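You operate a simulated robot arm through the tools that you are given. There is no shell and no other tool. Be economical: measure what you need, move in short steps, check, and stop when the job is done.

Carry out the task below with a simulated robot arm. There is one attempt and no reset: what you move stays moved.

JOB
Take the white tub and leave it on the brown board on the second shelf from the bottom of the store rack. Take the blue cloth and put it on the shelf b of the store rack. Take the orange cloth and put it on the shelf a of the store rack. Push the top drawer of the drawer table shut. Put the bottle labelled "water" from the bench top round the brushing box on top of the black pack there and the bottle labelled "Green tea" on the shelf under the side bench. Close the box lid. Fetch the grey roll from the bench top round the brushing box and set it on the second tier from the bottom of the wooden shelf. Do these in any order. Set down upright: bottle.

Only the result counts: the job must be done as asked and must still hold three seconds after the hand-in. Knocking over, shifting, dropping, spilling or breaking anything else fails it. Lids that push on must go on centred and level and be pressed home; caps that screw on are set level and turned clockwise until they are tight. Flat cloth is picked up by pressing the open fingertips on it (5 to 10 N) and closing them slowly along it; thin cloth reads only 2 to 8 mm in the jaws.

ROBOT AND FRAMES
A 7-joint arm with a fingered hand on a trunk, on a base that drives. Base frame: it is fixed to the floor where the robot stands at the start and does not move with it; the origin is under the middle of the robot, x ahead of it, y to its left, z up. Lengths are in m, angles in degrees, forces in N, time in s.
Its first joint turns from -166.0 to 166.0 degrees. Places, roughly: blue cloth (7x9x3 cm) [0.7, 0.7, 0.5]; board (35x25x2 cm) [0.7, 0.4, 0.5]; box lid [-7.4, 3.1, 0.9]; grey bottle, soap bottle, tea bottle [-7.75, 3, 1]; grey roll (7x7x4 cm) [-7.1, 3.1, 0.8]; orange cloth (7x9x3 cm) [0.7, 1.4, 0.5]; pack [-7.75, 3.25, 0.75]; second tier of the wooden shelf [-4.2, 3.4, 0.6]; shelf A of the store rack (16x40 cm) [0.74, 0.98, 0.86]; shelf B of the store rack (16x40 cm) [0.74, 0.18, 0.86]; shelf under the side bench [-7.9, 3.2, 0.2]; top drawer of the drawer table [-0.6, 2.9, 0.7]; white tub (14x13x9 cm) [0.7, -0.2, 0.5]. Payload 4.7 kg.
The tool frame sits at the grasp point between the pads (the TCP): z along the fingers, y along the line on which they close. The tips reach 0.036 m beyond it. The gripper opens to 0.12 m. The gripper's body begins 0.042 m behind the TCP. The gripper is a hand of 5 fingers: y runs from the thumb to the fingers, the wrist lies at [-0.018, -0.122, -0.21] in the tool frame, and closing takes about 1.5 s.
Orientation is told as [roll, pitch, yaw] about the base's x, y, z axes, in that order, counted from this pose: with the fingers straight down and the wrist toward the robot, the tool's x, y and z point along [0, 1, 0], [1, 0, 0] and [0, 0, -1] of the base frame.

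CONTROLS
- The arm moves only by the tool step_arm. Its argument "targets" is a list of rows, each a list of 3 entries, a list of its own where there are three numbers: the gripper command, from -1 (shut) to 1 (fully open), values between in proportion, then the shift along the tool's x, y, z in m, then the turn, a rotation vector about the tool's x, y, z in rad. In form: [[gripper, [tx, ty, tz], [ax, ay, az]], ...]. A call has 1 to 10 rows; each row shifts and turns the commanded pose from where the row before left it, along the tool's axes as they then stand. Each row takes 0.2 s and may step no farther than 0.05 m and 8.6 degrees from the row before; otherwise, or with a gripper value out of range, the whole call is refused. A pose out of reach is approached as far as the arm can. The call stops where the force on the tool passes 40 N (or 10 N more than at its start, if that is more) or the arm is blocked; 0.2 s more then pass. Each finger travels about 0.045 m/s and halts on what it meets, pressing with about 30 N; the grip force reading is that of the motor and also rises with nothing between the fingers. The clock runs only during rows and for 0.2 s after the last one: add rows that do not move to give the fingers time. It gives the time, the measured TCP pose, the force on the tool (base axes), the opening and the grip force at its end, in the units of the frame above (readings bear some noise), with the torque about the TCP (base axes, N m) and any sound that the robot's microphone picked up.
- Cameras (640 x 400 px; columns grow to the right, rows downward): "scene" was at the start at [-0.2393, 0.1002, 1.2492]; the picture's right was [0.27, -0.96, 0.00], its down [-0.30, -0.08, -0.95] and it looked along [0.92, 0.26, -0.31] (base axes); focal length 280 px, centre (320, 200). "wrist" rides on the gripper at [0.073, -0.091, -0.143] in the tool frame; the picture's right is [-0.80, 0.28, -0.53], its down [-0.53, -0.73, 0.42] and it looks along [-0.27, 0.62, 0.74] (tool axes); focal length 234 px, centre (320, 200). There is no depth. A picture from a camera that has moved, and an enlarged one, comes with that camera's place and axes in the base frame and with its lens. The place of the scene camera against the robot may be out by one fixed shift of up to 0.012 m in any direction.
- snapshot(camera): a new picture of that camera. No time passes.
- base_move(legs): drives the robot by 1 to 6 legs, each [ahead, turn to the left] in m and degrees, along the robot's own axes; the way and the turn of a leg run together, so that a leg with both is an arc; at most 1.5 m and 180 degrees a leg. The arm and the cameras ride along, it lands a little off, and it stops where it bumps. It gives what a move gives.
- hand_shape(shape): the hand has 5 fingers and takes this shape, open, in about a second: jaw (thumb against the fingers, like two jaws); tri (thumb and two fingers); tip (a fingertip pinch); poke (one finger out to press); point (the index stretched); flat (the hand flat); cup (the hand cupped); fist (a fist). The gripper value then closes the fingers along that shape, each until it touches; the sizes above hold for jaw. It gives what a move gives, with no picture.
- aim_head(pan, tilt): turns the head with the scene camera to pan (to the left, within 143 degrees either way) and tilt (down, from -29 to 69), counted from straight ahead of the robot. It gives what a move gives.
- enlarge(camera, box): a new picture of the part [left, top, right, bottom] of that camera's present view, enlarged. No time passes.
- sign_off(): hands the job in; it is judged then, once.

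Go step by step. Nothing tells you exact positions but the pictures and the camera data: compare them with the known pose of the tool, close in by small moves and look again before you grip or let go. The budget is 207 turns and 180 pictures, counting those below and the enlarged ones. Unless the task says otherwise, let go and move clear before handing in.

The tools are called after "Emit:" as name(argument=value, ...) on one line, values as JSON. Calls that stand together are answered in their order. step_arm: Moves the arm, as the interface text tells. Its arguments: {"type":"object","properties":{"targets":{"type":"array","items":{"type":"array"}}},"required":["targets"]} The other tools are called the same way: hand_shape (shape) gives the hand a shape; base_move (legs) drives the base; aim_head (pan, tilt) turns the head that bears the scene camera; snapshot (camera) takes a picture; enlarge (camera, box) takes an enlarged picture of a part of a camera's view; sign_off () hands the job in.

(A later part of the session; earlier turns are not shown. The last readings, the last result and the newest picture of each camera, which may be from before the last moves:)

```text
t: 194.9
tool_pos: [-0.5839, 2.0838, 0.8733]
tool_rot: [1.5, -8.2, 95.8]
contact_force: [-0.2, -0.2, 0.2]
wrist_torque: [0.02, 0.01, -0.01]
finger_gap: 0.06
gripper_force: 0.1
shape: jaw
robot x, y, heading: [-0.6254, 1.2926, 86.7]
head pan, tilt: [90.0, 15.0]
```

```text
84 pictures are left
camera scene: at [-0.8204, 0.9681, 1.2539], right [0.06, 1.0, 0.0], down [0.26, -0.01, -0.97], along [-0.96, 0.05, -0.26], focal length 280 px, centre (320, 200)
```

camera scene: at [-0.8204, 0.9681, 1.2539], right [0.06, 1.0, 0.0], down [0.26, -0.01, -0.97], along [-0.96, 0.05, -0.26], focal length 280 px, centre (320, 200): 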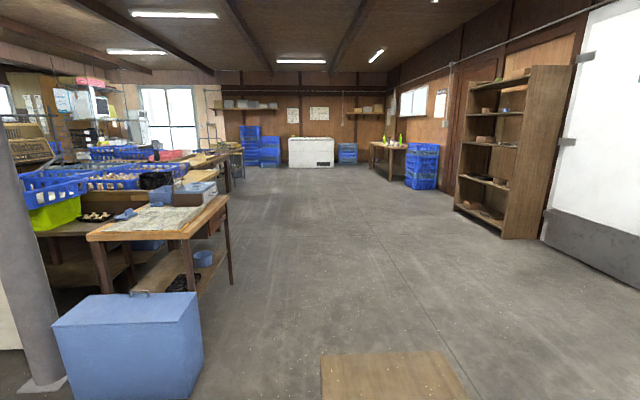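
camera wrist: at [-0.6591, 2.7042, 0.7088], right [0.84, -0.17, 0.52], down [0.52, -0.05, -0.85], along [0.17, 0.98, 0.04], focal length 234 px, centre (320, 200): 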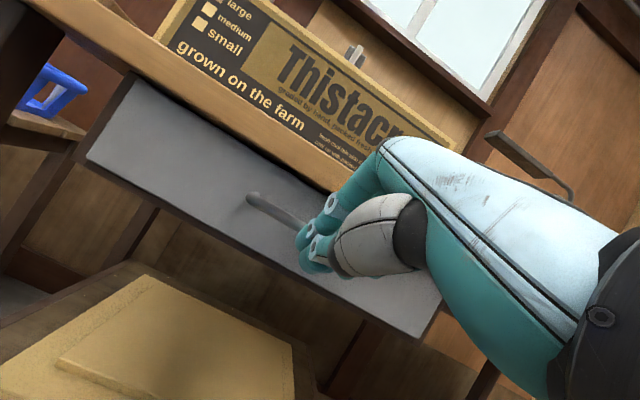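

Emit:
step_arm(targets=[[0, [0, -0.025, -0.04], [0, 0, 0]], [0, [0, -0.025, -0.04], [0, 0, 0]], [0, [0, -0.025, -0.04], [0, 0, 0]]])

Emit:
base_move(legs=[[0.62, 0], [0, 91], [1.5, 0], [1.5, 0]])

Emit:
aim_head(pan=-20, tilt=15)

Emit:
snapshot(camera="scene")

```text
t: 195.7
tool_pos: [-0.5722, 1.993, 0.9812]
tool_rot: [1.3, -7.9, 95.8]
contact_force: [-0.4, 0.4, -0.1]
wrist_torque: [-0.03, 0.02, 0.03]
finger_gap: 0.0596
gripper_force: 0.1
shape: jaw
robot x, y, heading: [-0.6262, 1.2969, 86.7]
head pan, tilt: [90.0, 15.0]
```

```text
t: 217.2
tool_pos: [-4.2977, 2.034, 0.9818]
tool_rot: [1.4, -8.1, -172.4]
contact_force: [0.3, -0.1, 0.2]
wrist_torque: [-0.02, 0.01, -0.01]
finger_gap: 0.0598
gripper_force: 0.1
shape: jaw
robot x, y, heading: [-3.5961, 2.0002, 178.5]
head pan, tilt: [90.0, 15.0]
```

```text
t: 219.0
tool_pos: [-4.298, 2.0345, 0.9817]
tool_rot: [1.4, -8.1, -172.2]
contact_force: [-0.6, -0.3, 0.4]
wrist_torque: [0.03, 0.0, 0.01]
finger_gap: 0.0598
gripper_force: 0.0
shape: jaw
robot x, y, heading: [-3.5944, 2.0025, 178.4]
head pan, tilt: [-20.0, 15.0]
```

```text
83 pictures are left
camera scene: at [-3.3533, 1.9411, 1.2539], right [0.36, 0.93, 0.0], down [0.24, -0.09, -0.97], along [-0.9, 0.35, -0.26], focal length 280 px, centre (320, 200)
```

scene: 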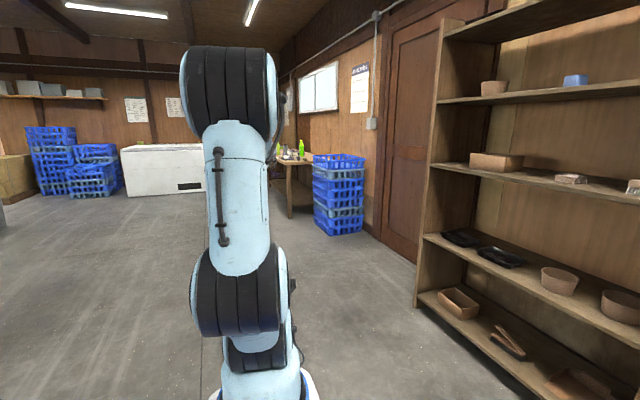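

Emit:
base_move(legs=[[1.5, 0], [1.2, 0]])

Emit:
aim_head(pan=-40, tilt=15)

Emit:
snapshot(camera="scene")

```text
t: 232.1
tool_pos: [-6.9943, 2.0831, 0.9824]
tool_rot: [1.4, -8.1, -172.1]
contact_force: [0.4, -0.5, -0.6]
wrist_torque: [0.01, 0.0, -0.02]
finger_gap: 0.0598
gripper_force: 0.1
shape: jaw
robot x, y, heading: [-6.2881, 2.0541, 179.4]
head pan, tilt: [-20.0, 15.0]
```

```text
t: 232.9
tool_pos: [-6.9931, 2.0839, 0.9812]
tool_rot: [1.4, -8.1, -172.1]
contact_force: [0.1, 0.1, -0.7]
wrist_torque: [0.0, -0.01, -0.03]
finger_gap: 0.0598
gripper_force: 0.0
shape: jaw
robot x, y, heading: [-6.2917, 2.0553, 179.1]
head pan, tilt: [-40.0, 15.0]
```

```text
82 pictures are left
camera scene: at [-6.0313, 2.0225, 1.2539], right [0.66, 0.76, 0.0], down [0.2, -0.17, -0.97], along [-0.73, 0.63, -0.26], focal length 280 px, centre (320, 200)
```

scene: 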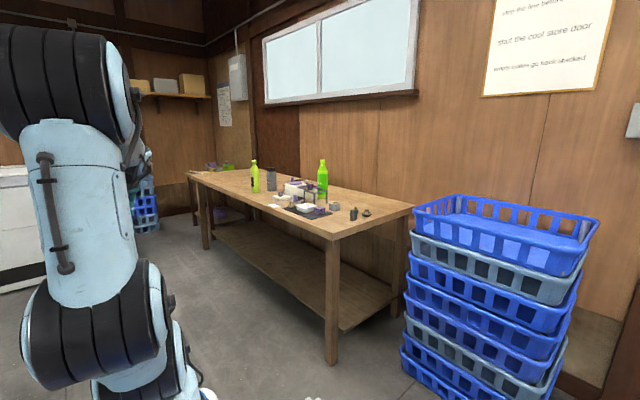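

Emit:
enlarge(camera="scene", box=[180, 140, 420, 250])

Emit:
base_move(legs=[[0.9, 0]])

Emit:
aim_head(pan=-85, tilt=22)

Emit:
snapshot(camera="scene")

Emit:
enlarge(camera="scene", box=[200, 100, 520, 300])

```text
2.67 times, centred on (300, 195) of scene
camera zoom: at [-6.0313, 2.0225, 1.2539], right [0.66, 0.76, 0.0], down [0.2, -0.17, -0.97], along [-0.73, 0.63, -0.26], focal length 748 px, centre (373, 213)
```

zoom: 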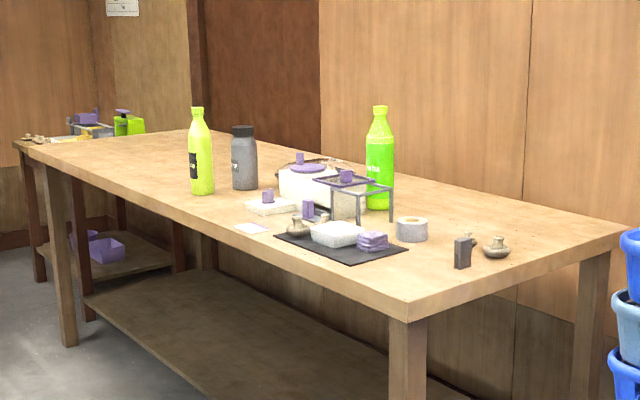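

```text
t: 237.7
tool_pos: [-7.8875, 2.0964, 0.9827]
tool_rot: [1.4, -8.1, -171.8]
contact_force: [0.5, 0.6, -0.4]
wrist_torque: [-0.01, -0.04, 0.02]
finger_gap: 0.0598
gripper_force: 0.0
shape: jaw
robot x, y, heading: [-7.184, 2.068, 179.2]
head pan, tilt: [-40.0, 15.0]
```

```text
t: 238.8
tool_pos: [-7.8884, 2.0958, 0.9823]
tool_rot: [1.4, -8.1, -171.8]
contact_force: [0.0, 0.5, 0.5]
wrist_torque: [-0.01, 0.03, 0.01]
finger_gap: 0.0598
gripper_force: 0.1
shape: jaw
robot x, y, heading: [-7.1838, 2.0652, 179.2]
head pan, tilt: [-85.0, 22.0]
```

```text
80 pictures are left
camera scene: at [-6.8626, 2.0692, 1.2425], right [1.0, 0.07, 0.0], down [0.03, -0.37, -0.93], along [-0.07, 0.92, -0.37], focal length 280 px, centre (320, 200)
```

scene: 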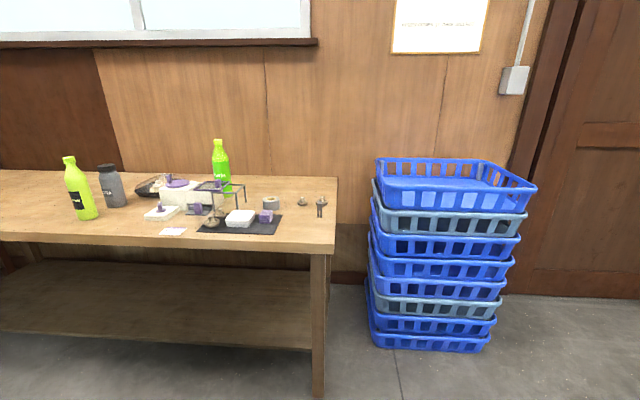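

```text
2.00 times, centred on (360, 200) of scene
camera zoom: at [-6.8626, 2.0692, 1.2425], right [1.0, 0.07, 0.0], down [0.03, -0.37, -0.93], along [-0.07, 0.92, -0.37], focal length 561 px, centre (240, 200)
```

zoom: 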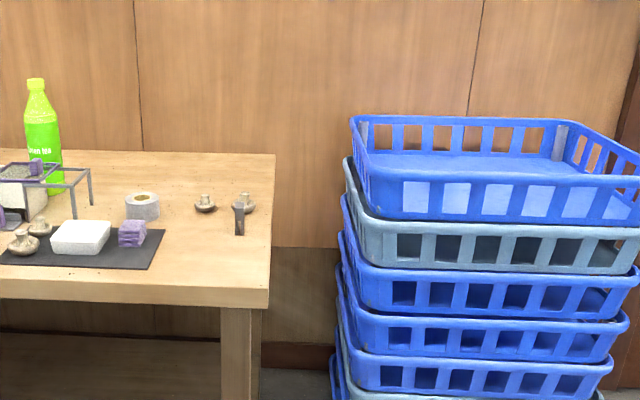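

Emit:
enlarge(camera="scene", box=[40, 120, 300, 260])

```text
2.46 times, centred on (170, 190) of scene
camera zoom: at [-6.8626, 2.0692, 1.2425], right [1.0, 0.07, 0.0], down [0.03, -0.37, -0.93], along [-0.07, 0.92, -0.37], focal length 691 px, centre (689, 225)
```

zoom: 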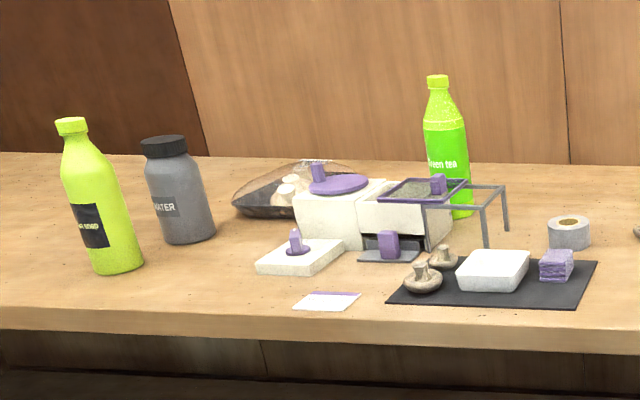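

The grey bottle reads "WATER"; the black pack is the wrapped mushroom punnet behind it. I need a closer look at the box, so I'll turn to face the bench.

Emit:
base_move(legs=[[0, -90]])

Emit:
aim_head(pan=18, tilt=25)

Emit:
snapshot(camera="scene")

Emit:
snapshot(camera="wrist")

```text
t: 243.0
tool_pos: [-7.1473, 2.7688, 0.9816]
tool_rot: [1.5, -8.1, 97.5]
contact_force: [-0.2, 0.2, 0.4]
wrist_torque: [0.02, 0.02, 0.0]
finger_gap: 0.0596
gripper_force: 0.1
shape: jaw
robot x, y, heading: [-7.1855, 2.0656, 88.4]
head pan, tilt: [-85.0, 22.0]
```

```text
t: 244.8
tool_pos: [-7.146, 2.7687, 0.9814]
tool_rot: [1.3, -8.0, 97.4]
contact_force: [-0.6, 0.1, 0.4]
wrist_torque: [-0.01, 0.0, -0.02]
finger_gap: 0.0601
gripper_force: 0.3
shape: jaw
robot x, y, heading: [-7.1815, 2.0679, 88.7]
head pan, tilt: [18.0, 25.0]
```

```text
77 pictures are left
camera scene: at [-7.2998, 1.8224, 1.2377], right [0.96, 0.28, 0.0], down [0.12, -0.41, -0.91], along [-0.26, 0.87, -0.42], focal length 280 px, centre (320, 200)
```

scene: 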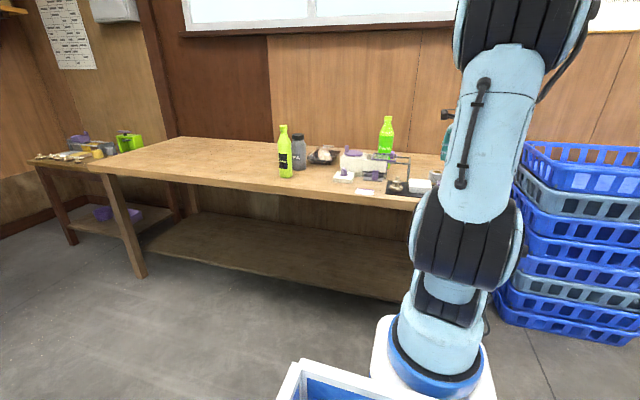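

```text
76 pictures are left
camera wrist: at [-7.2016, 2.6511, 1.1123], right [0.78, 0.31, 0.54], down [0.6, -0.59, -0.54], along [0.15, 0.74, -0.65], focal length 234 px, centre (320, 200)
```

wrist: 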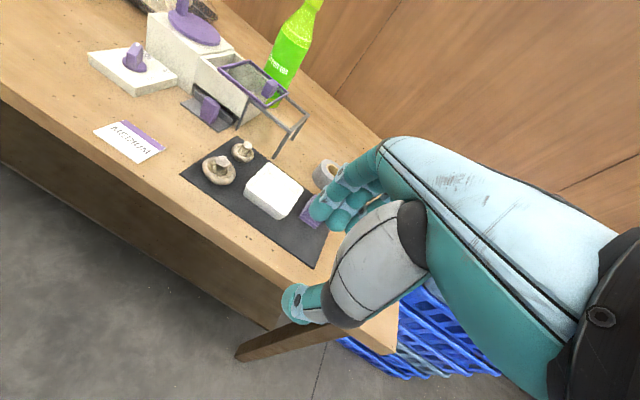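

Emit:
enlarge(camera="wrist", box=[80, 0, 340, 170])

Emit:
enlarge(camera="scene", box=[265, 105, 445, 205])

```text
2.35 times, centred on (210, 85) of wrist
camera zoom: at [-7.2016, 2.6511, 1.1123], right [0.78, 0.31, 0.54], down [0.6, -0.59, -0.54], along [0.15, 0.74, -0.65], focal length 551 px, centre (579, 471)
```

zoom: 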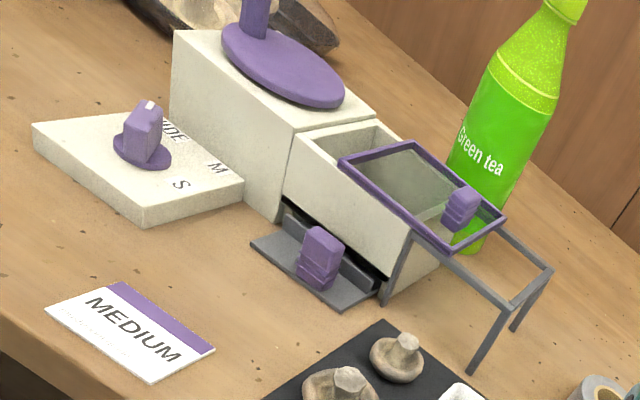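

```text
3.56 times, centred on (355, 155) of scene
camera zoom: at [-7.2998, 1.8224, 1.2377], right [0.96, 0.28, 0.0], down [0.12, -0.41, -0.91], along [-0.26, 0.87, -0.42], focal length 998 px, centre (196, 360)
```

zoom: 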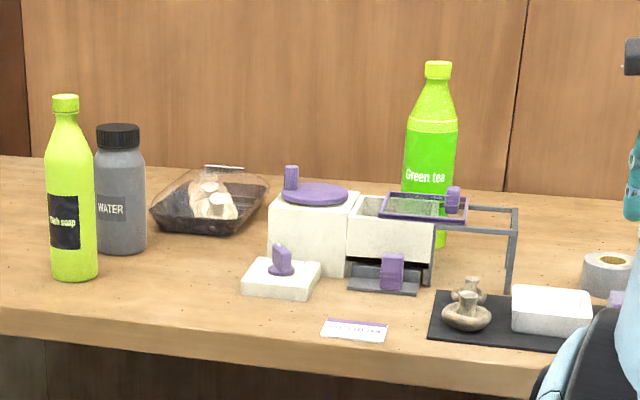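

The box lid is a glass panel with a purple knob at about (-7.33, 3.03, 0.91). It slides left along rails over the white chamber. I'll bring the closed fingers to the right of the knob.

Emit:
base_move(legs=[[0.14, 0]])

Emit:
step_arm(targets=[[-1, [0.035, 0.03, -0.01], [0, 0, 0]], [-1, [0.035, 0.03, -0.01], [0, 0, 0]], [-1, [0, 0.035, -0.005], [0, 0, 0]], [-1, [0, 0.02, 0], [0, 0, 0]], [-1, [0, 0, 0], [0, 0, 0]]])

Emit:
snapshot(camera="wrist")

```text
t: 246.2
tool_pos: [-7.1436, 2.9102, 0.9828]
tool_rot: [1.4, -8.1, 97.4]
contact_force: [0.0, 0.5, -1.2]
wrist_torque: [0.03, -0.01, -0.03]
finger_gap: 0.0599
gripper_force: 0.0
shape: jaw
robot x, y, heading: [-7.1799, 2.2057, 88.1]
head pan, tilt: [18.0, 25.0]
```

```text
t: 247.4
tool_pos: [-7.2266, 3.0106, 1.0253]
tool_rot: [1.4, -8.1, 97.4]
contact_force: [0.6, 0.3, -1.0]
wrist_torque: [-0.01, -0.01, 0.0]
finger_gap: 0.0
gripper_force: 30.2
shape: jaw
robot x, y, heading: [-7.1836, 2.2099, 88.8]
head pan, tilt: [18.0, 25.0]
```

```text
73 pictures are left
camera wrist: at [-7.2811, 2.892, 1.1555], right [0.78, 0.31, 0.54], down [0.6, -0.59, -0.54], along [0.15, 0.74, -0.65], focal length 234 px, centre (320, 200)
```

wrist: 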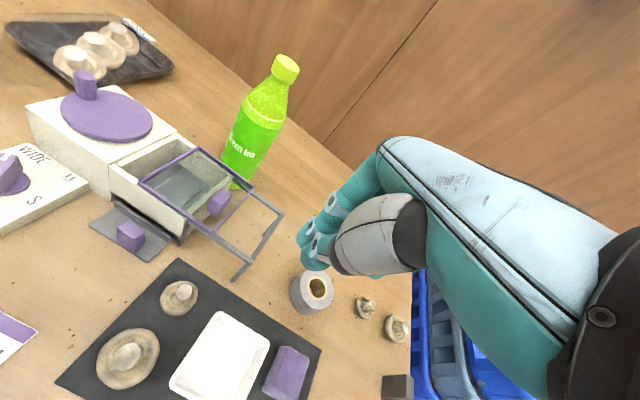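

Emit:
step_arm(targets=[[-1, [0.006, 0.025, 0.0287], [0, 0, 0]], [-1, [0.006, 0.025, 0.0287], [0, 0, 0]], [-1, [0, -0.005, 0.03], [0, 0, 0]]])

Emit:
snapshot(camera="wrist")

```text
t: 248.2
tool_pos: [-7.2489, 3.0648, 0.9451]
tool_rot: [1.5, -8.1, 97.3]
contact_force: [-0.7, -0.6, 0.3]
wrist_torque: [0.02, -0.04, 0.03]
finger_gap: 0.0
gripper_force: 30.5
shape: jaw
robot x, y, heading: [-7.1792, 2.2051, 88.2]
head pan, tilt: [18.0, 25.0]
```

```text
72 pictures are left
camera wrist: at [-7.3032, 2.946, 1.0758], right [0.78, 0.31, 0.54], down [0.6, -0.59, -0.54], along [0.15, 0.75, -0.65], focal length 234 px, centre (320, 200)
```

wrist: 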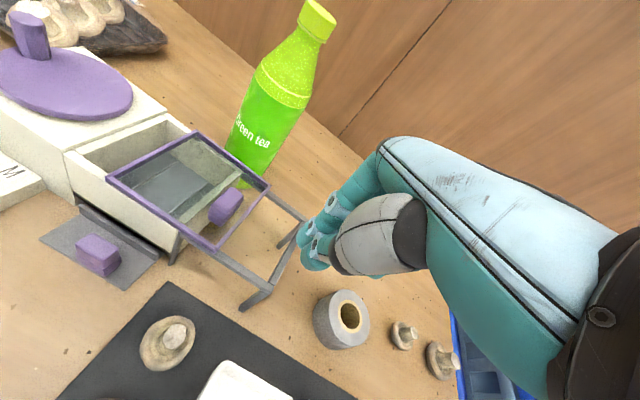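

Emit:
step_arm(targets=[[-1, [0, -0.002, 0.014], [0, 0, 0]], [-1, [0.0223, 0.0028, 0.0004], [0, 0, 0]], [-1, [0.0223, 0.0028, 0.0004], [0, 0, 0]]])

Emit:
snapshot(camera="wrist")

```text
t: 249.0
tool_pos: [-7.2931, 3.064, 0.9315]
tool_rot: [1.4, -8.1, 97.4]
contact_force: [-0.6, -0.2, 0.9]
wrist_torque: [-0.04, 0.02, -0.02]
finger_gap: 0.0
gripper_force: 29.9
shape: jaw
robot x, y, heading: [-7.1802, 2.2059, 88.3]
head pan, tilt: [18.0, 25.0]
```

```text
71 pictures are left
camera wrist: at [-7.3487, 2.9462, 1.0615], right [0.78, 0.31, 0.54], down [0.6, -0.59, -0.54], along [0.15, 0.75, -0.65], focal length 234 px, centre (320, 200)
```

wrist: 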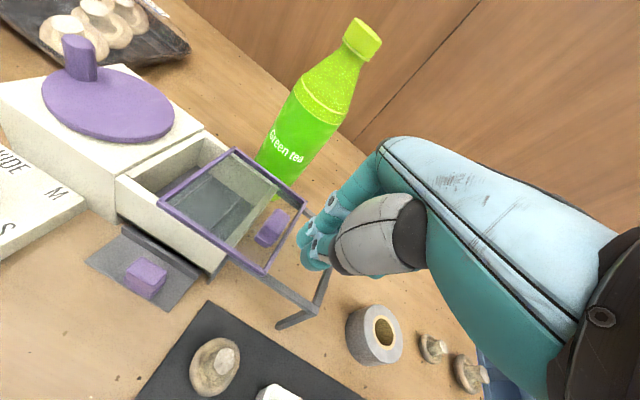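

Emit:
step_arm(targets=[[-1, [0.015, 0.0019, 0.0003], [0, 0, 0]], [-1, [0.015, 0.0019, 0.0003], [0, 0, 0]]])

Emit:
snapshot(camera="wrist")

```text
t: 249.6
tool_pos: [-7.3231, 3.0648, 0.9326]
tool_rot: [1.3, -8.0, 97.4]
contact_force: [0.1, 1.5, 0.6]
wrist_torque: [0.05, 0.0, 0.02]
finger_gap: 0.0
gripper_force: 30.3
shape: jaw
robot x, y, heading: [-7.1848, 2.2079, 88.4]
head pan, tilt: [18.0, 25.0]
```

```text
70 pictures are left
camera wrist: at [-7.3786, 2.9459, 1.0624], right [0.78, 0.31, 0.54], down [0.6, -0.59, -0.54], along [0.15, 0.74, -0.65], focal length 234 px, centre (320, 200)
```

wrist: 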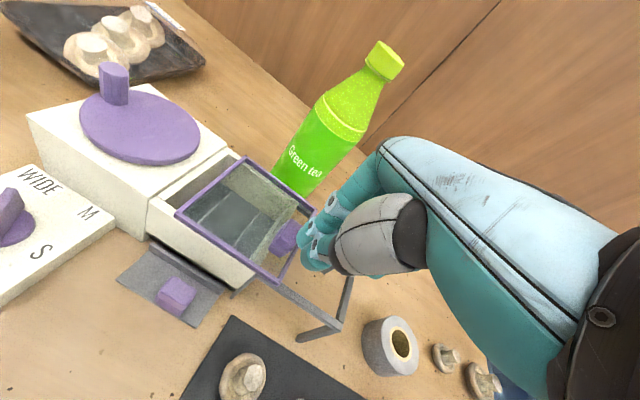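

Emit:
step_arm(targets=[[-1, [0.012, 0.0015, 0.0002], [0, 0, 0]], [-1, [0.012, 0.0015, 0.0002], [0, 0, 0]], [-1, [0.008, 0.001, 0.0002], [0, 0, 0]]])

Emit:
enlarge(camera="wrist", box=[140, 80, 380, 350])

```text
t: 250.5
tool_pos: [-7.349, 3.0633, 0.9332]
tool_rot: [1.1, -8.0, 97.1]
contact_force: [24.4, 0.1, 3.3]
wrist_torque: [0.05, -0.69, -0.34]
finger_gap: 0.0
gripper_force: 29.8
shape: jaw
robot x, y, heading: [-7.1803, 2.2049, 88.2]
head pan, tilt: [18.0, 25.0]
stopped in row 3: the force on the tool passed its limit at 43 N (the readings are from after the stop); the commanded pose is now the measured one
```

```text
1.48 times, centred on (260, 215) of wrist
camera zoom: at [-7.4053, 2.946, 1.0634], right [0.78, 0.31, 0.54], down [0.6, -0.6, -0.53], along [0.16, 0.74, -0.65], focal length 347 px, centre (409, 178)
```

zoom: 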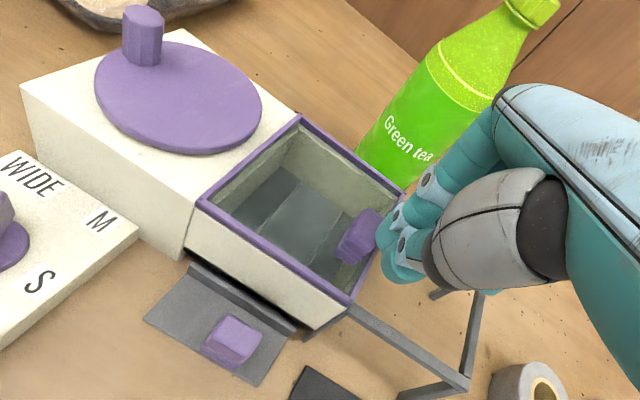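

The lid is fully closed against the box. Now I'll back off to the right, rise, and test turning the hand sideways for a bottle grip.

Emit:
step_arm(targets=[[-1, [-0.03, 0, 0], [0, 0, 0]], [-1, [-0.01, 0.006, -0.045], [0, 0, 0]], [-1, [0, -0.03, -0.04], [0, 0, 0]], [-1, [0, -0.03, -0.04], [0, 0, 0]], [-1, [0, -0.03, -0.035], [0.14, 0, 0]], [0, [0, -0.04, 0], [0, 0, -0.14]], [0, [0, -0.03, 0], [0, 0, -0.14]], [0, [0, 0, 0], [0, 0, -0.14]], [0, [0, 0, 0], [0, 0, -0.14]], [0, [0, 0, 0], [0, 0, -0.14]]])

Emit:
step_arm(targets=[[0, [0, 0, 0], [0, 0, -0.14]], [0, [0, 0, 0], [0, 0, -0.14]], [0, [0, 0, 0], [0, 0, -0.14]], [0, [0, 0, 0], [0, 0, -0.14]], [0, [0, 0, 0], [0, 0, -0.14]], [0, [0, 0, 0], [0, 0, -0.14]]])

Emit:
snapshot(camera="scene")

```text
t: 252.7
tool_pos: [-7.2829, 2.8952, 1.0788]
tool_rot: [0.9, -0.8, 137.7]
contact_force: [0.1, -0.4, 0.4]
wrist_torque: [0.0, 0.01, 0.01]
finger_gap: 0.0596
gripper_force: 0.0
shape: jaw
robot x, y, heading: [-7.1801, 2.2001, 88.2]
head pan, tilt: [18.0, 25.0]
```

```text
t: 254.1
tool_pos: [-7.2817, 2.896, 1.079]
tool_rot: [0.0, -1.2, -174.3]
contact_force: [0.4, -0.4, 0.0]
wrist_torque: [0.01, 0.0, 0.02]
finger_gap: 0.0598
gripper_force: 0.1
shape: jaw
robot x, y, heading: [-7.1813, 2.2053, 88.0]
head pan, tilt: [18.0, 25.0]
```

```text
68 pictures are left
camera scene: at [-7.2967, 1.963, 1.2376], right [0.96, 0.28, 0.0], down [0.12, -0.41, -0.91], along [-0.25, 0.87, -0.42], focal length 280 px, centre (320, 200)
```

scene: 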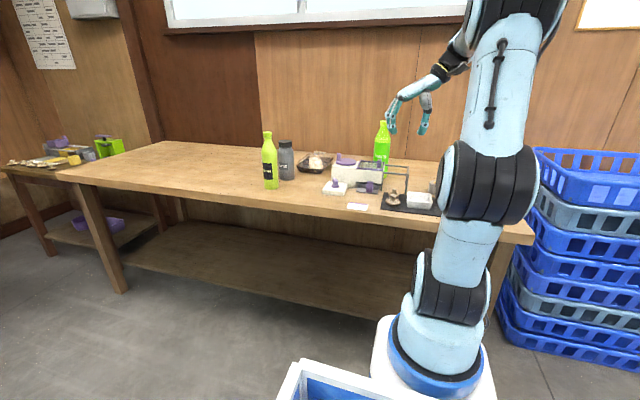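

Sideways works. Now tilting the hand forward.

Emit:
step_arm(targets=[[1, [0, 0, 0], [0, -0.14, -0.03]], [1, [0, 0, 0], [0, -0.14, -0.03]], [1, [0, 0, 0], [0, -0.14, -0.03]], [1, [0, 0, 0], [0, -0.14, 0]], [1, [0, 0, 0], [0, -0.14, 0]], [1, [0, 0, 0], [0, -0.14, 0]], [1, [0, 0, 0], [0, -0.14, 0]]])

Emit:
snapshot(camera="wrist")

Emit:
snapshot(camera="scene")

```text
t: 255.7
tool_pos: [-7.2816, 2.8961, 1.0792]
tool_rot: [-56.3, -0.1, -169.5]
contact_force: [-0.8, -0.4, -0.1]
wrist_torque: [0.0, -0.04, -0.01]
finger_gap: 0.1195
gripper_force: 0.1
shape: jaw
robot x, y, heading: [-7.1837, 2.2032, 88.4]
head pan, tilt: [18.0, 25.0]
```

```text
67 pictures are left
camera wrist: at [-7.1638, 2.7568, 1.0975], right [-0.27, -0.04, 0.96], down [0.6, 0.77, 0.21], along [-0.75, 0.63, -0.19], focal length 234 px, centre (320, 200)
```

wrist: 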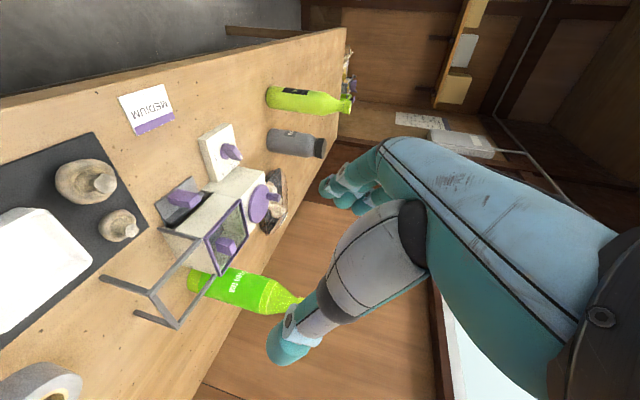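

```text
66 pictures are left
camera scene: at [-7.2966, 1.9632, 1.2377], right [0.96, 0.28, 0.0], down [0.12, -0.41, -0.91], along [-0.25, 0.87, -0.42], focal length 280 px, centre (320, 200)
```

scene: 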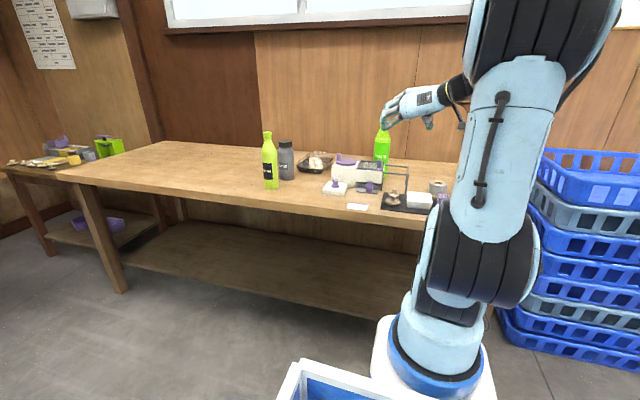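

The sideways, tilted hand works well. I'll bring it above the green tea bottle at about (-7.383, 3.26, top 1.02).

Emit:
base_move(legs=[[0.2, 0]])

Emit:
step_arm(targets=[[1, [-0.0185, 0.0152, 0.0314], [0, 0, 0]], [1, [-0.0185, 0.0152, 0.0314], [0, 0, 0]], [1, [-0.0185, 0.0152, 0.0314], [0, 0, 0]]])

Emit:
snapshot(camera="wrist")

```text
t: 257.3
tool_pos: [-7.2756, 3.096, 1.0784]
tool_rot: [-56.1, -0.1, -169.4]
contact_force: [-0.6, 0.5, 1.3]
wrist_torque: [0.06, -0.04, 0.0]
finger_gap: 0.1196
gripper_force: 0.0
shape: jaw
robot x, y, heading: [-7.172, 2.4095, 88.2]
head pan, tilt: [18.0, 25.0]
```

```text
t: 258.1
tool_pos: [-7.3404, 3.1934, 1.073]
tool_rot: [-56.2, -0.1, -169.4]
contact_force: [-0.1, -0.2, -0.1]
wrist_torque: [-0.05, -0.01, -0.02]
finger_gap: 0.1196
gripper_force: 0.1
shape: jaw
robot x, y, heading: [-7.1774, 2.4019, 88.1]
head pan, tilt: [18.0, 25.0]
```

```text
65 pictures are left
camera wrist: at [-7.222, 3.0546, 1.0922], right [-0.27, -0.04, 0.96], down [0.6, 0.77, 0.2], along [-0.75, 0.63, -0.19], focal length 234 px, centre (320, 200)
```

wrist: 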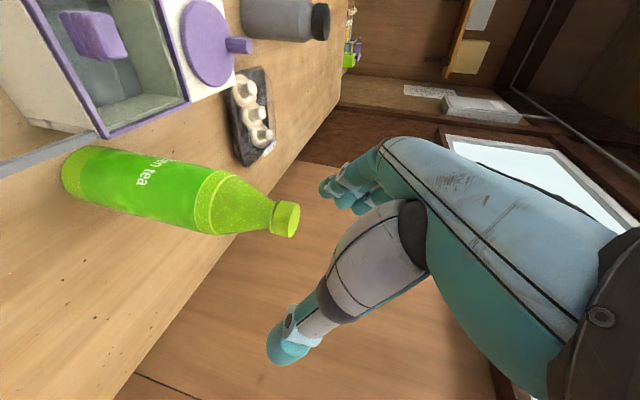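

Emit:
step_arm(targets=[[1, [-0.0183, 0.0295, 0.0274], [0, 0, 0]]])

Emit:
snapshot(camera="wrist")

```text
t: 258.5
tool_pos: [-7.3753, 3.2209, 1.0739]
tool_rot: [-56.0, 0.0, -169.4]
contact_force: [0.4, -0.5, 0.9]
wrist_torque: [-0.06, -0.02, 0.01]
finger_gap: 0.1197
gripper_force: 0.1
shape: jaw
robot x, y, heading: [-7.1737, 2.4061, 88.2]
head pan, tilt: [18.0, 25.0]
```

```text
64 pictures are left
camera wrist: at [-7.2577, 3.0822, 1.0926], right [-0.27, -0.04, 0.96], down [0.6, 0.77, 0.2], along [-0.75, 0.63, -0.19], focal length 234 px, centre (320, 200)
```

wrist: 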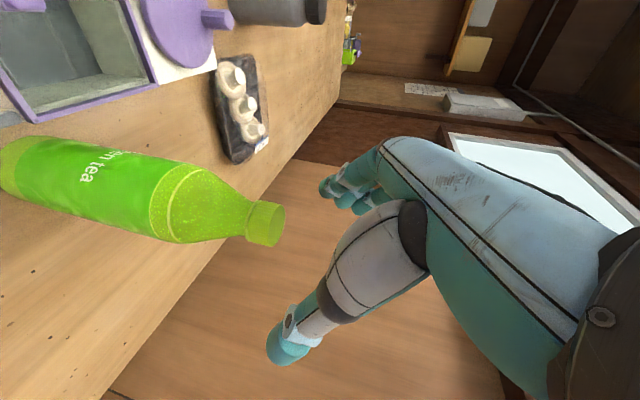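

Emit:
step_arm(targets=[[1, [0.0338, -0.005, 0.0149], [0, 0, 0]], [1, [0.0338, -0.005, 0.0149], [0, 0, 0]]])

Emit:
snapshot(camera="wrist")

```text
t: 259.1
tool_pos: [-7.3618, 3.2113, 0.9997]
tool_rot: [-56.2, -0.1, -169.3]
contact_force: [0.1, -0.8, 0.4]
wrist_torque: [0.01, 0.01, -0.02]
finger_gap: 0.1196
gripper_force: 0.1
shape: jaw
robot x, y, heading: [-7.1746, 2.4068, 88.0]
head pan, tilt: [18.0, 25.0]
```

```text
63 pictures are left
camera wrist: at [-7.2445, 3.0714, 1.0185], right [-0.27, -0.04, 0.96], down [0.6, 0.77, 0.2], along [-0.75, 0.63, -0.19], focal length 234 px, centre (320, 200)
```

wrist: 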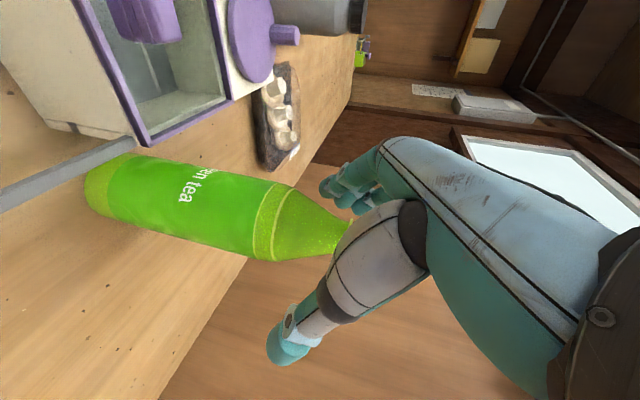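

Emit:
step_arm(targets=[[1, [0.03, 0.005, 0.015], [0, 0, 0]], [0.6, [0, 0, 0], [0, 0, 0]]])

Emit:
snapshot(camera="wrist")

```text
t: 259.7
tool_pos: [-7.3657, 3.2057, 0.9665]
tool_rot: [-56.2, 0.0, -169.4]
contact_force: [-0.2, -0.9, -0.1]
wrist_torque: [-0.04, 0.0, -0.01]
finger_gap: 0.0966
gripper_force: 0.0
shape: jaw
robot x, y, heading: [-7.1759, 2.406, 88.1]
head pan, tilt: [18.0, 25.0]
```

```text
62 pictures are left
camera wrist: at [-7.2487, 3.0664, 0.985], right [-0.27, -0.04, 0.96], down [0.6, 0.77, 0.2], along [-0.75, 0.63, -0.19], focal length 234 px, centre (320, 200)
```

wrist: 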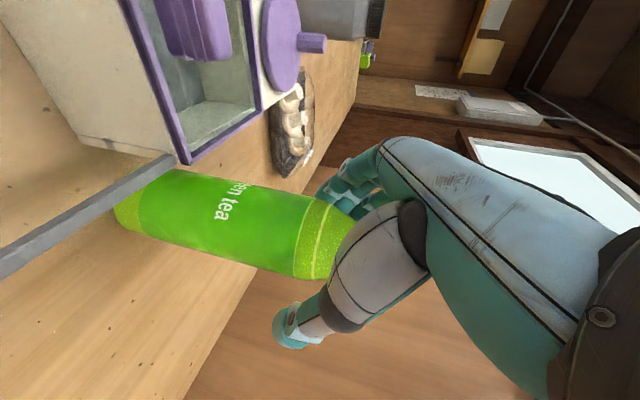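

Bottle is between thumb and fingers at its upper body. Closing slowly.

Emit:
step_arm(targets=[[0.4, [0, 0, 0], [0, 0, 0]], [0.2, [0, 0, 0], [0, 0, 0]], [0, [0, 0, 0], [0, 0, 0]], [-0.3, [0, 0, 0], [0, 0, 0]], [-1, [0, 0, 0], [0, 0, 0]], [-1, [0, 0, 0], [0, 0, 0]], [-1, [0, 0, 0], [0, 0, 0]]])

Emit:
snapshot(camera="wrist")

```text
t: 261.3
tool_pos: [-7.368, 3.2052, 0.9658]
tool_rot: [-56.1, -0.1, -169.3]
contact_force: [0.2, 1.1, -0.3]
wrist_torque: [-0.02, 0.01, 0.0]
finger_gap: 0.0552
gripper_force: 30.1
shape: jaw
robot x, y, heading: [-7.1724, 2.4043, 88.0]
head pan, tilt: [18.0, 25.0]
```

```text
61 pictures are left
camera wrist: at [-7.2487, 3.0664, 0.985], right [-0.27, -0.04, 0.96], down [0.6, 0.77, 0.2], along [-0.75, 0.63, -0.19], focal length 234 px, centre (320, 200)
```

wrist: 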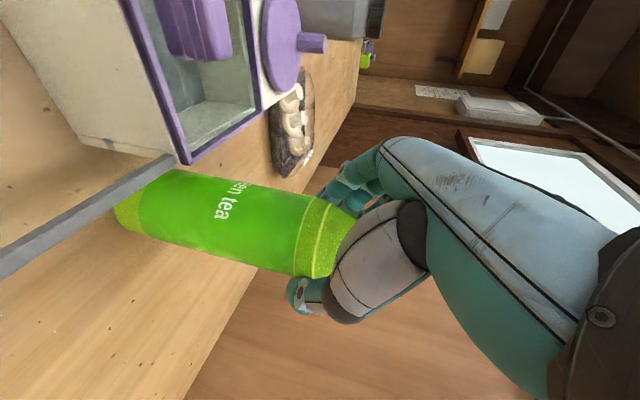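

Emit:
step_arm(targets=[[-1, [-0.0166, 0, -0.0111], [0, 0, 0]], [-1, [-0.0374, 0, -0.025], [0, 0, 0]], [-1, [-0.0374, 0, -0.025], [0, 0, 0]], [-1, [-0.0374, 0, -0.025], [0, 0, 0]], [-1, [-0.0374, 0, -0.025], [0, 0, 0]], [-1, [-0.0249, 0, -0.0166], [0, 0, 0]]])

Emit:
snapshot(camera="wrist")

```text
t: 262.7
tool_pos: [-7.3675, 3.206, 1.1951]
tool_rot: [-56.1, -0.1, -169.4]
contact_force: [-0.1, 0.5, -6.2]
wrist_torque: [-0.09, -0.01, -0.01]
finger_gap: 0.0545
gripper_force: 29.7
shape: jaw
robot x, y, heading: [-7.1733, 2.4088, 88.4]
head pan, tilt: [18.0, 25.0]
```

```text
60 pictures are left
camera wrist: at [-7.2498, 3.0661, 1.214], right [-0.28, -0.04, 0.96], down [0.6, 0.77, 0.2], along [-0.75, 0.63, -0.19], focal length 234 px, centre (320, 200)
```

wrist: 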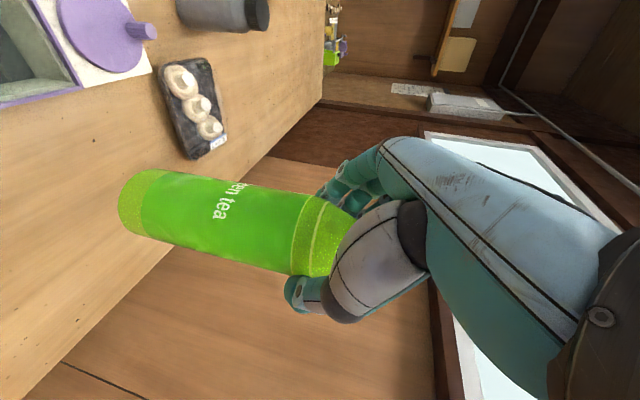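

The bottle is held. I'll back away from the bench, shifting left, and then look at the lower shelf.

Emit:
base_move(legs=[[-0.15, 0], [0, -35], [-0.55, 0], [0, 36]])

Emit:
aim_head(pan=20, tilt=35)

Emit:
snapshot(camera="scene")

```text
t: 270.2
tool_pos: [-7.7187, 2.6125, 1.1951]
tool_rot: [-56.1, 0.0, -168.2]
contact_force: [-0.4, 0.2, -5.5]
wrist_torque: [-0.08, -0.04, -0.01]
finger_gap: 0.0543
gripper_force: 30.4
shape: jaw
robot x, y, heading: [-7.5096, 1.8182, 89.3]
head pan, tilt: [18.0, 25.0]
```

```text
t: 271.0
tool_pos: [-7.7177, 2.6123, 1.1959]
tool_rot: [-56.0, -0.1, -168.1]
contact_force: [0.6, -0.3, -5.3]
wrist_torque: [-0.08, -0.04, 0.02]
finger_gap: 0.0546
gripper_force: 29.9
shape: jaw
robot x, y, heading: [-7.5092, 1.817, 89.0]
head pan, tilt: [20.0, 35.0]
```

```text
59 pictures are left
camera scene: at [-7.6211, 1.5658, 1.222], right [0.94, 0.33, 0.0], down [0.19, -0.54, -0.82], along [-0.27, 0.77, -0.57], focal length 280 px, centre (320, 200)
```

scene: 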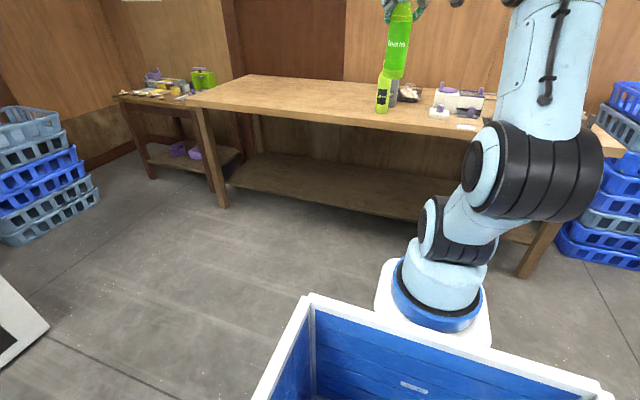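

Emit:
enlarge(camera="scene", box=[180, 70, 460, 245])

```text
2.29 times, centred on (320, 158) of scene
camera zoom: at [-7.6211, 1.5658, 1.222], right [0.94, 0.33, 0.0], down [0.19, -0.54, -0.82], along [-0.27, 0.77, -0.57], focal length 641 px, centre (320, 297)
```

zoom: 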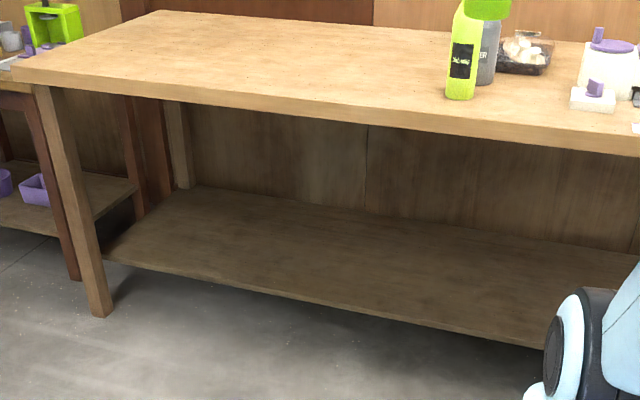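

Shelf top is about z 0.21 with front edge y≈2.92. I'll lower the bottle in front of the bench.

Emit:
step_arm(targets=[[-1, [0.04, 0, 0.0266], [0, 0, 0]], [-1, [0.04, 0, 0.0266], [0, 0, 0]], [-1, [0.04, 0, 0.0266], [0, 0, 0]], [-1, [0.04, 0, 0.0266], [0, 0, 0]], [-1, [0.04, 0, 0.0266], [0, 0, 0]], [-1, [0.04, 0, 0.0266], [0, 0, 0]], [-1, [0.04, 0, 0.0266], [0, 0, 0]], [-1, [0.04, 0, 0.0266], [0, 0, 0]], [-1, [0.04, 0, 0.0266], [0, 0, 0]], [-1, [0.04, 0, 0.0266], [0, 0, 0]]])

Emit:
snapshot(camera="wrist")

Emit:
snapshot(camera="scene")

```text
t: 273.2
tool_pos: [-7.7308, 2.6181, 0.8122]
tool_rot: [-54.2, 0.4, -168.3]
contact_force: [1.0, 0.3, -3.8]
wrist_torque: [-0.05, -0.03, -0.01]
finger_gap: 0.0546
gripper_force: 30.4
shape: jaw
out of reach, approached as far as the arm can: row 8, 9, 10
robot x, y, heading: [-7.5126, 1.8128, 89.3]
head pan, tilt: [20.0, 35.0]
```

```text
57 pictures are left
camera wrist: at [-7.611, 2.4815, 0.8367], right [-0.29, -0.01, 0.96], down [0.58, 0.79, 0.19], along [-0.76, 0.61, -0.22], focal length 234 px, centre (320, 200)
```

wrist: 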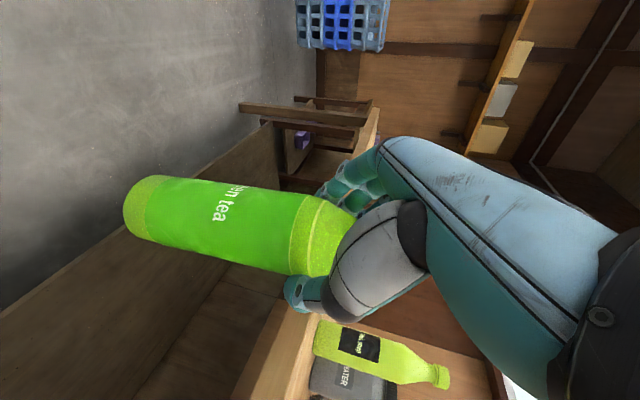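

```text
56 pictures are left
camera scene: at [-7.6211, 1.5657, 1.2219], right [0.94, 0.33, 0.0], down [0.19, -0.54, -0.82], along [-0.27, 0.77, -0.57], focal length 280 px, centre (320, 200)
```

scene: 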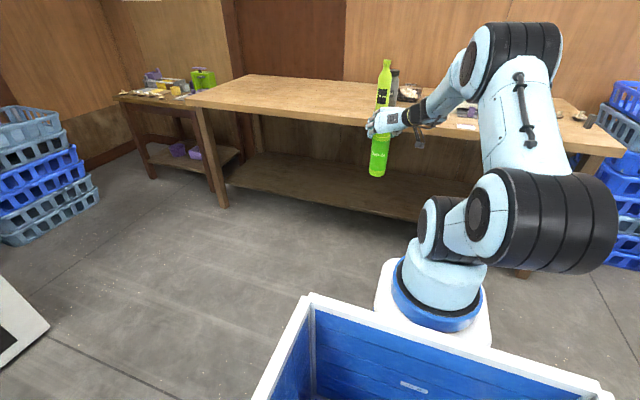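

Emit:
base_move(legs=[[-0.35, 0]])

Emit:
step_arm(targets=[[-1, [0, -0.008, 0.046], [0, 0, 0]], [-1, [0, -0.008, 0.046], [0, 0, 0]], [-1, [0, -0.008, 0.046], [0, 0, 0]], [-1, [0, -0.008, 0.046], [0, 0, 0]], [-1, [0, -0.008, 0.046], [0, 0, 0]], [-1, [0, -0.008, 0.046], [0, 0, 0]], [-1, [0, -0.008, 0.046], [0, 0, 0]]])

Emit:
snapshot(camera="scene")

```text
t: 275.4
tool_pos: [-7.733, 2.2715, 0.8115]
tool_rot: [-54.1, 0.4, -168.6]
contact_force: [-0.3, 0.0, -5.9]
wrist_torque: [-0.02, -0.04, 0.0]
finger_gap: 0.0542
gripper_force: 29.8
shape: jaw
robot x, y, heading: [-7.515, 1.4686, 89.0]
head pan, tilt: [20.0, 35.0]
```

```text
t: 277.0
tool_pos: [-7.7354, 2.5508, 0.6532]
tool_rot: [-54.2, 0.5, -168.7]
contact_force: [-0.7, 0.3, -3.7]
wrist_torque: [-0.15, -0.08, 0.01]
finger_gap: 0.0542
gripper_force: 29.8
shape: jaw
out of reach, approached as far as the arm can: row 1, 2, 3
robot x, y, heading: [-7.5145, 1.4694, 89.2]
head pan, tilt: [20.0, 35.0]
```

```text
55 pictures are left
camera scene: at [-7.6264, 1.2185, 1.2219], right [0.94, 0.33, 0.0], down [0.19, -0.54, -0.82], along [-0.27, 0.77, -0.57], focal length 280 px, centre (320, 200)
```

scene: 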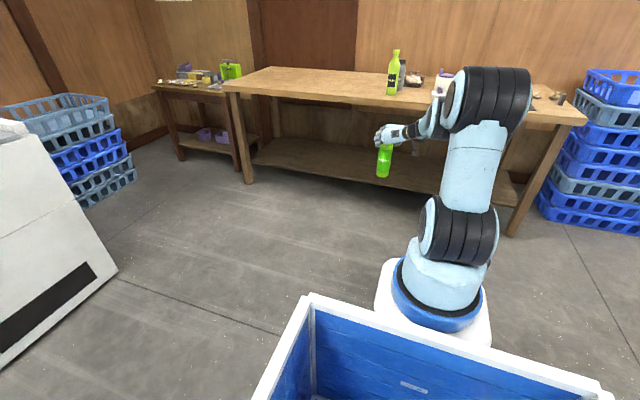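

Emit:
step_arm(targets=[[-1, [0.0374, 0, 0.025], [0, -0.033, 0]], [-1, [0.0374, 0, 0.025], [0, 0, 0]], [-1, [0.0374, 0, 0.025], [0, 0, 0]], [-1, [0.0374, 0, 0.025], [0, 0, 0]]])

Emit:
snapshot(camera="wrist")

```text
t: 278.0
tool_pos: [-7.7471, 2.5908, 0.5324]
tool_rot: [-53.4, 0.7, -168.6]
contact_force: [0.7, -0.3, -3.6]
wrist_torque: [-0.24, -0.08, 0.0]
finger_gap: 0.0545
gripper_force: 29.4
shape: jaw
out of reach, approached as far as the arm can: row 2, 3, 4
robot x, y, heading: [-7.514, 1.4715, 89.1]
head pan, tilt: [20.0, 35.0]
```

```text
54 pictures are left
camera wrist: at [-7.6271, 2.4546, 0.5606], right [-0.3, 0.0, 0.95], down [0.59, 0.79, 0.18], along [-0.75, 0.61, -0.23], focal length 234 px, centre (320, 200)
```

wrist: 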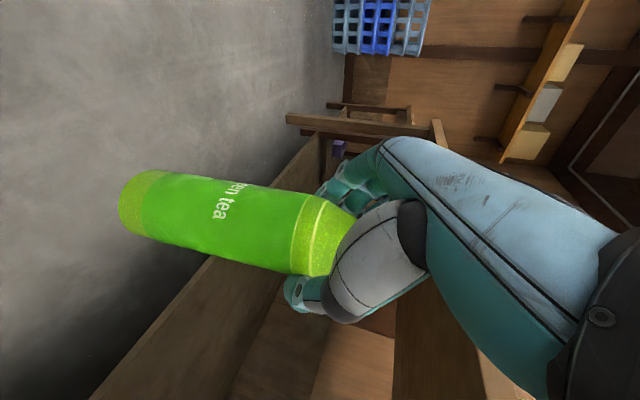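

Emit:
step_arm(targets=[[-1, [0, -0.007, 0.04], [0, 0, 0]], [-1, [0, -0.007, 0.04], [0, 0, 0]], [-1, [0.013, -0.006, 0.0437], [0, 0, 0]]])

```text
t: 278.8
tool_pos: [-7.7474, 2.6951, 0.455]
tool_rot: [-55.5, 0.4, -168.6]
contact_force: [-0.4, -1.0, -10.9]
wrist_torque: [0.11, 0.01, -0.01]
finger_gap: 0.0549
gripper_force: 30.8
shape: jaw
out of reach, approached as far as the arm can: row 1
robot x, y, heading: [-7.5134, 1.4696, 89.2]
head pan, tilt: [20.0, 35.0]
```

Emit:
base_move(legs=[[0.15, 0]])

Emit:
snapshot(camera="wrist")

Emit:
enlarge(camera="scene", box=[300, 60, 500, 220])

```text
t: 280.2
tool_pos: [-7.7447, 2.85, 0.4618]
tool_rot: [-56.0, 0.4, -168.7]
contact_force: [-0.5, 0.5, -5.5]
wrist_torque: [-0.09, -0.04, -0.01]
finger_gap: 0.0551
gripper_force: 29.8
shape: jaw
robot x, y, heading: [-7.5105, 1.6198, 89.0]
head pan, tilt: [20.0, 35.0]
```

```text
53 pictures are left
camera wrist: at [-7.6243, 2.7132, 0.4824], right [-0.28, -0.04, 0.96], down [0.59, 0.78, 0.21], along [-0.76, 0.62, -0.2], focal length 234 px, centre (320, 200)
```

wrist: 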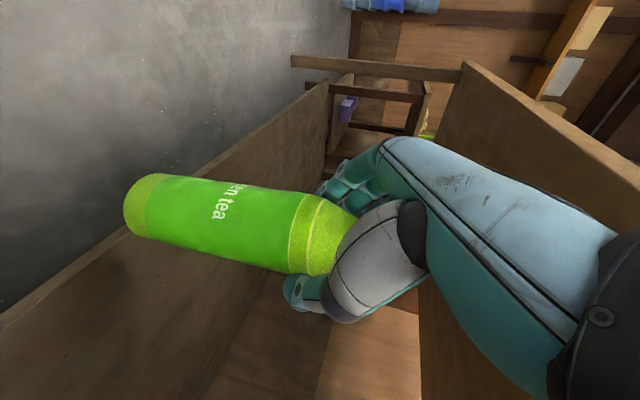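

```text
2.50 times, centred on (400, 140) of scene
camera zoom: at [-7.6243, 1.3706, 1.222], right [0.94, 0.33, 0.0], down [0.19, -0.54, -0.82], along [-0.27, 0.77, -0.57], focal length 701 px, centre (120, 350)
```

zoom: 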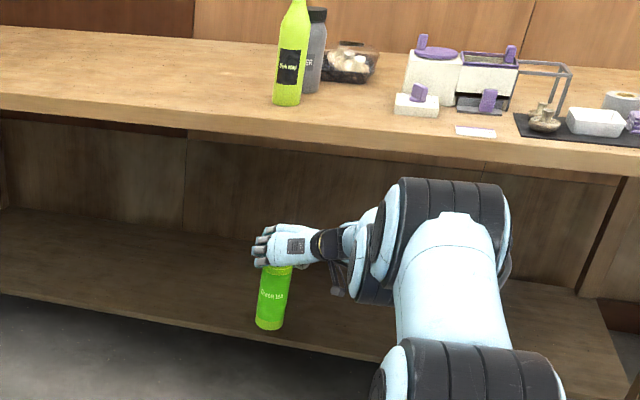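

Emit:
base_move(legs=[[0.16, 0]])

Emit:
snapshot(camera="wrist")

```text
t: 281.6
tool_pos: [-7.7437, 3.0126, 0.462]
tool_rot: [-56.1, 0.4, -168.6]
contact_force: [-0.7, 0.1, -5.6]
wrist_torque: [-0.08, -0.01, -0.01]
finger_gap: 0.0545
gripper_force: 30.2
shape: jaw
robot x, y, heading: [-7.5075, 1.7809, 89.8]
head pan, tilt: [20.0, 35.0]
```

```text
51 pictures are left
camera wrist: at [-7.6234, 2.8741, 0.4822], right [-0.28, -0.04, 0.96], down [0.59, 0.78, 0.21], along [-0.76, 0.62, -0.2], focal length 234 px, centre (320, 200)
```

wrist: 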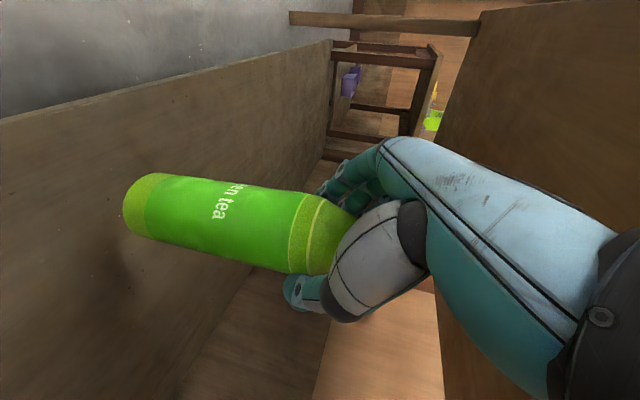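

Emit:
step_arm(targets=[[-1, [0.0083, 0, 0.0055], [0, 0, 0]], [-1, [0.0083, 0, 0.0055], [0, 0, 0]], [-1, [0.0042, 0, 0.0028], [0, 0, 0]], [-1, [0, 0, 0], [0, 0, 0]]])

```text
t: 282.6
tool_pos: [-7.7435, 3.011, 0.437]
tool_rot: [-56.0, 0.4, -168.5]
contact_force: [0.6, 1.1, -5.5]
wrist_torque: [-0.06, -0.02, -0.01]
finger_gap: 0.0548
gripper_force: 30.0
shape: jaw
robot x, y, heading: [-7.5101, 1.7818, 89.5]
head pan, tilt: [20.0, 35.0]
```

Emit:
step_arm(targets=[[-1, [0.0042, 0, 0.0028], [0, 0, 0]], [-1, [0.0042, 0, 0.0028], [0, 0, 0]], [-1, [0, 0, 0], [0, 0, 0]]])

```text
t: 283.4
tool_pos: [-7.7431, 3.0113, 0.4262]
tool_rot: [-56.1, 0.4, -168.5]
contact_force: [-0.1, 0.3, -5.3]
wrist_torque: [-0.08, -0.05, 0.0]
finger_gap: 0.0548
gripper_force: 29.9
shape: jaw
robot x, y, heading: [-7.5084, 1.7825, 89.4]
head pan, tilt: [20.0, 35.0]
```

Emit:
step_arm(targets=[[-1, [0.0042, 0, 0.0028], [0, 0, 0]], [-1, [0.0042, 0, 0.0028], [0, 0, 0]], [-1, [0, 0, 0], [0, 0, 0]]])

```text
t: 284.2
tool_pos: [-7.7429, 3.0111, 0.4159]
tool_rot: [-56.0, 0.3, -168.5]
contact_force: [-0.3, 0.2, -6.2]
wrist_torque: [-0.06, -0.03, -0.01]
finger_gap: 0.0545
gripper_force: 29.6
shape: jaw
robot x, y, heading: [-7.5099, 1.7835, 89.1]
head pan, tilt: [20.0, 35.0]
```

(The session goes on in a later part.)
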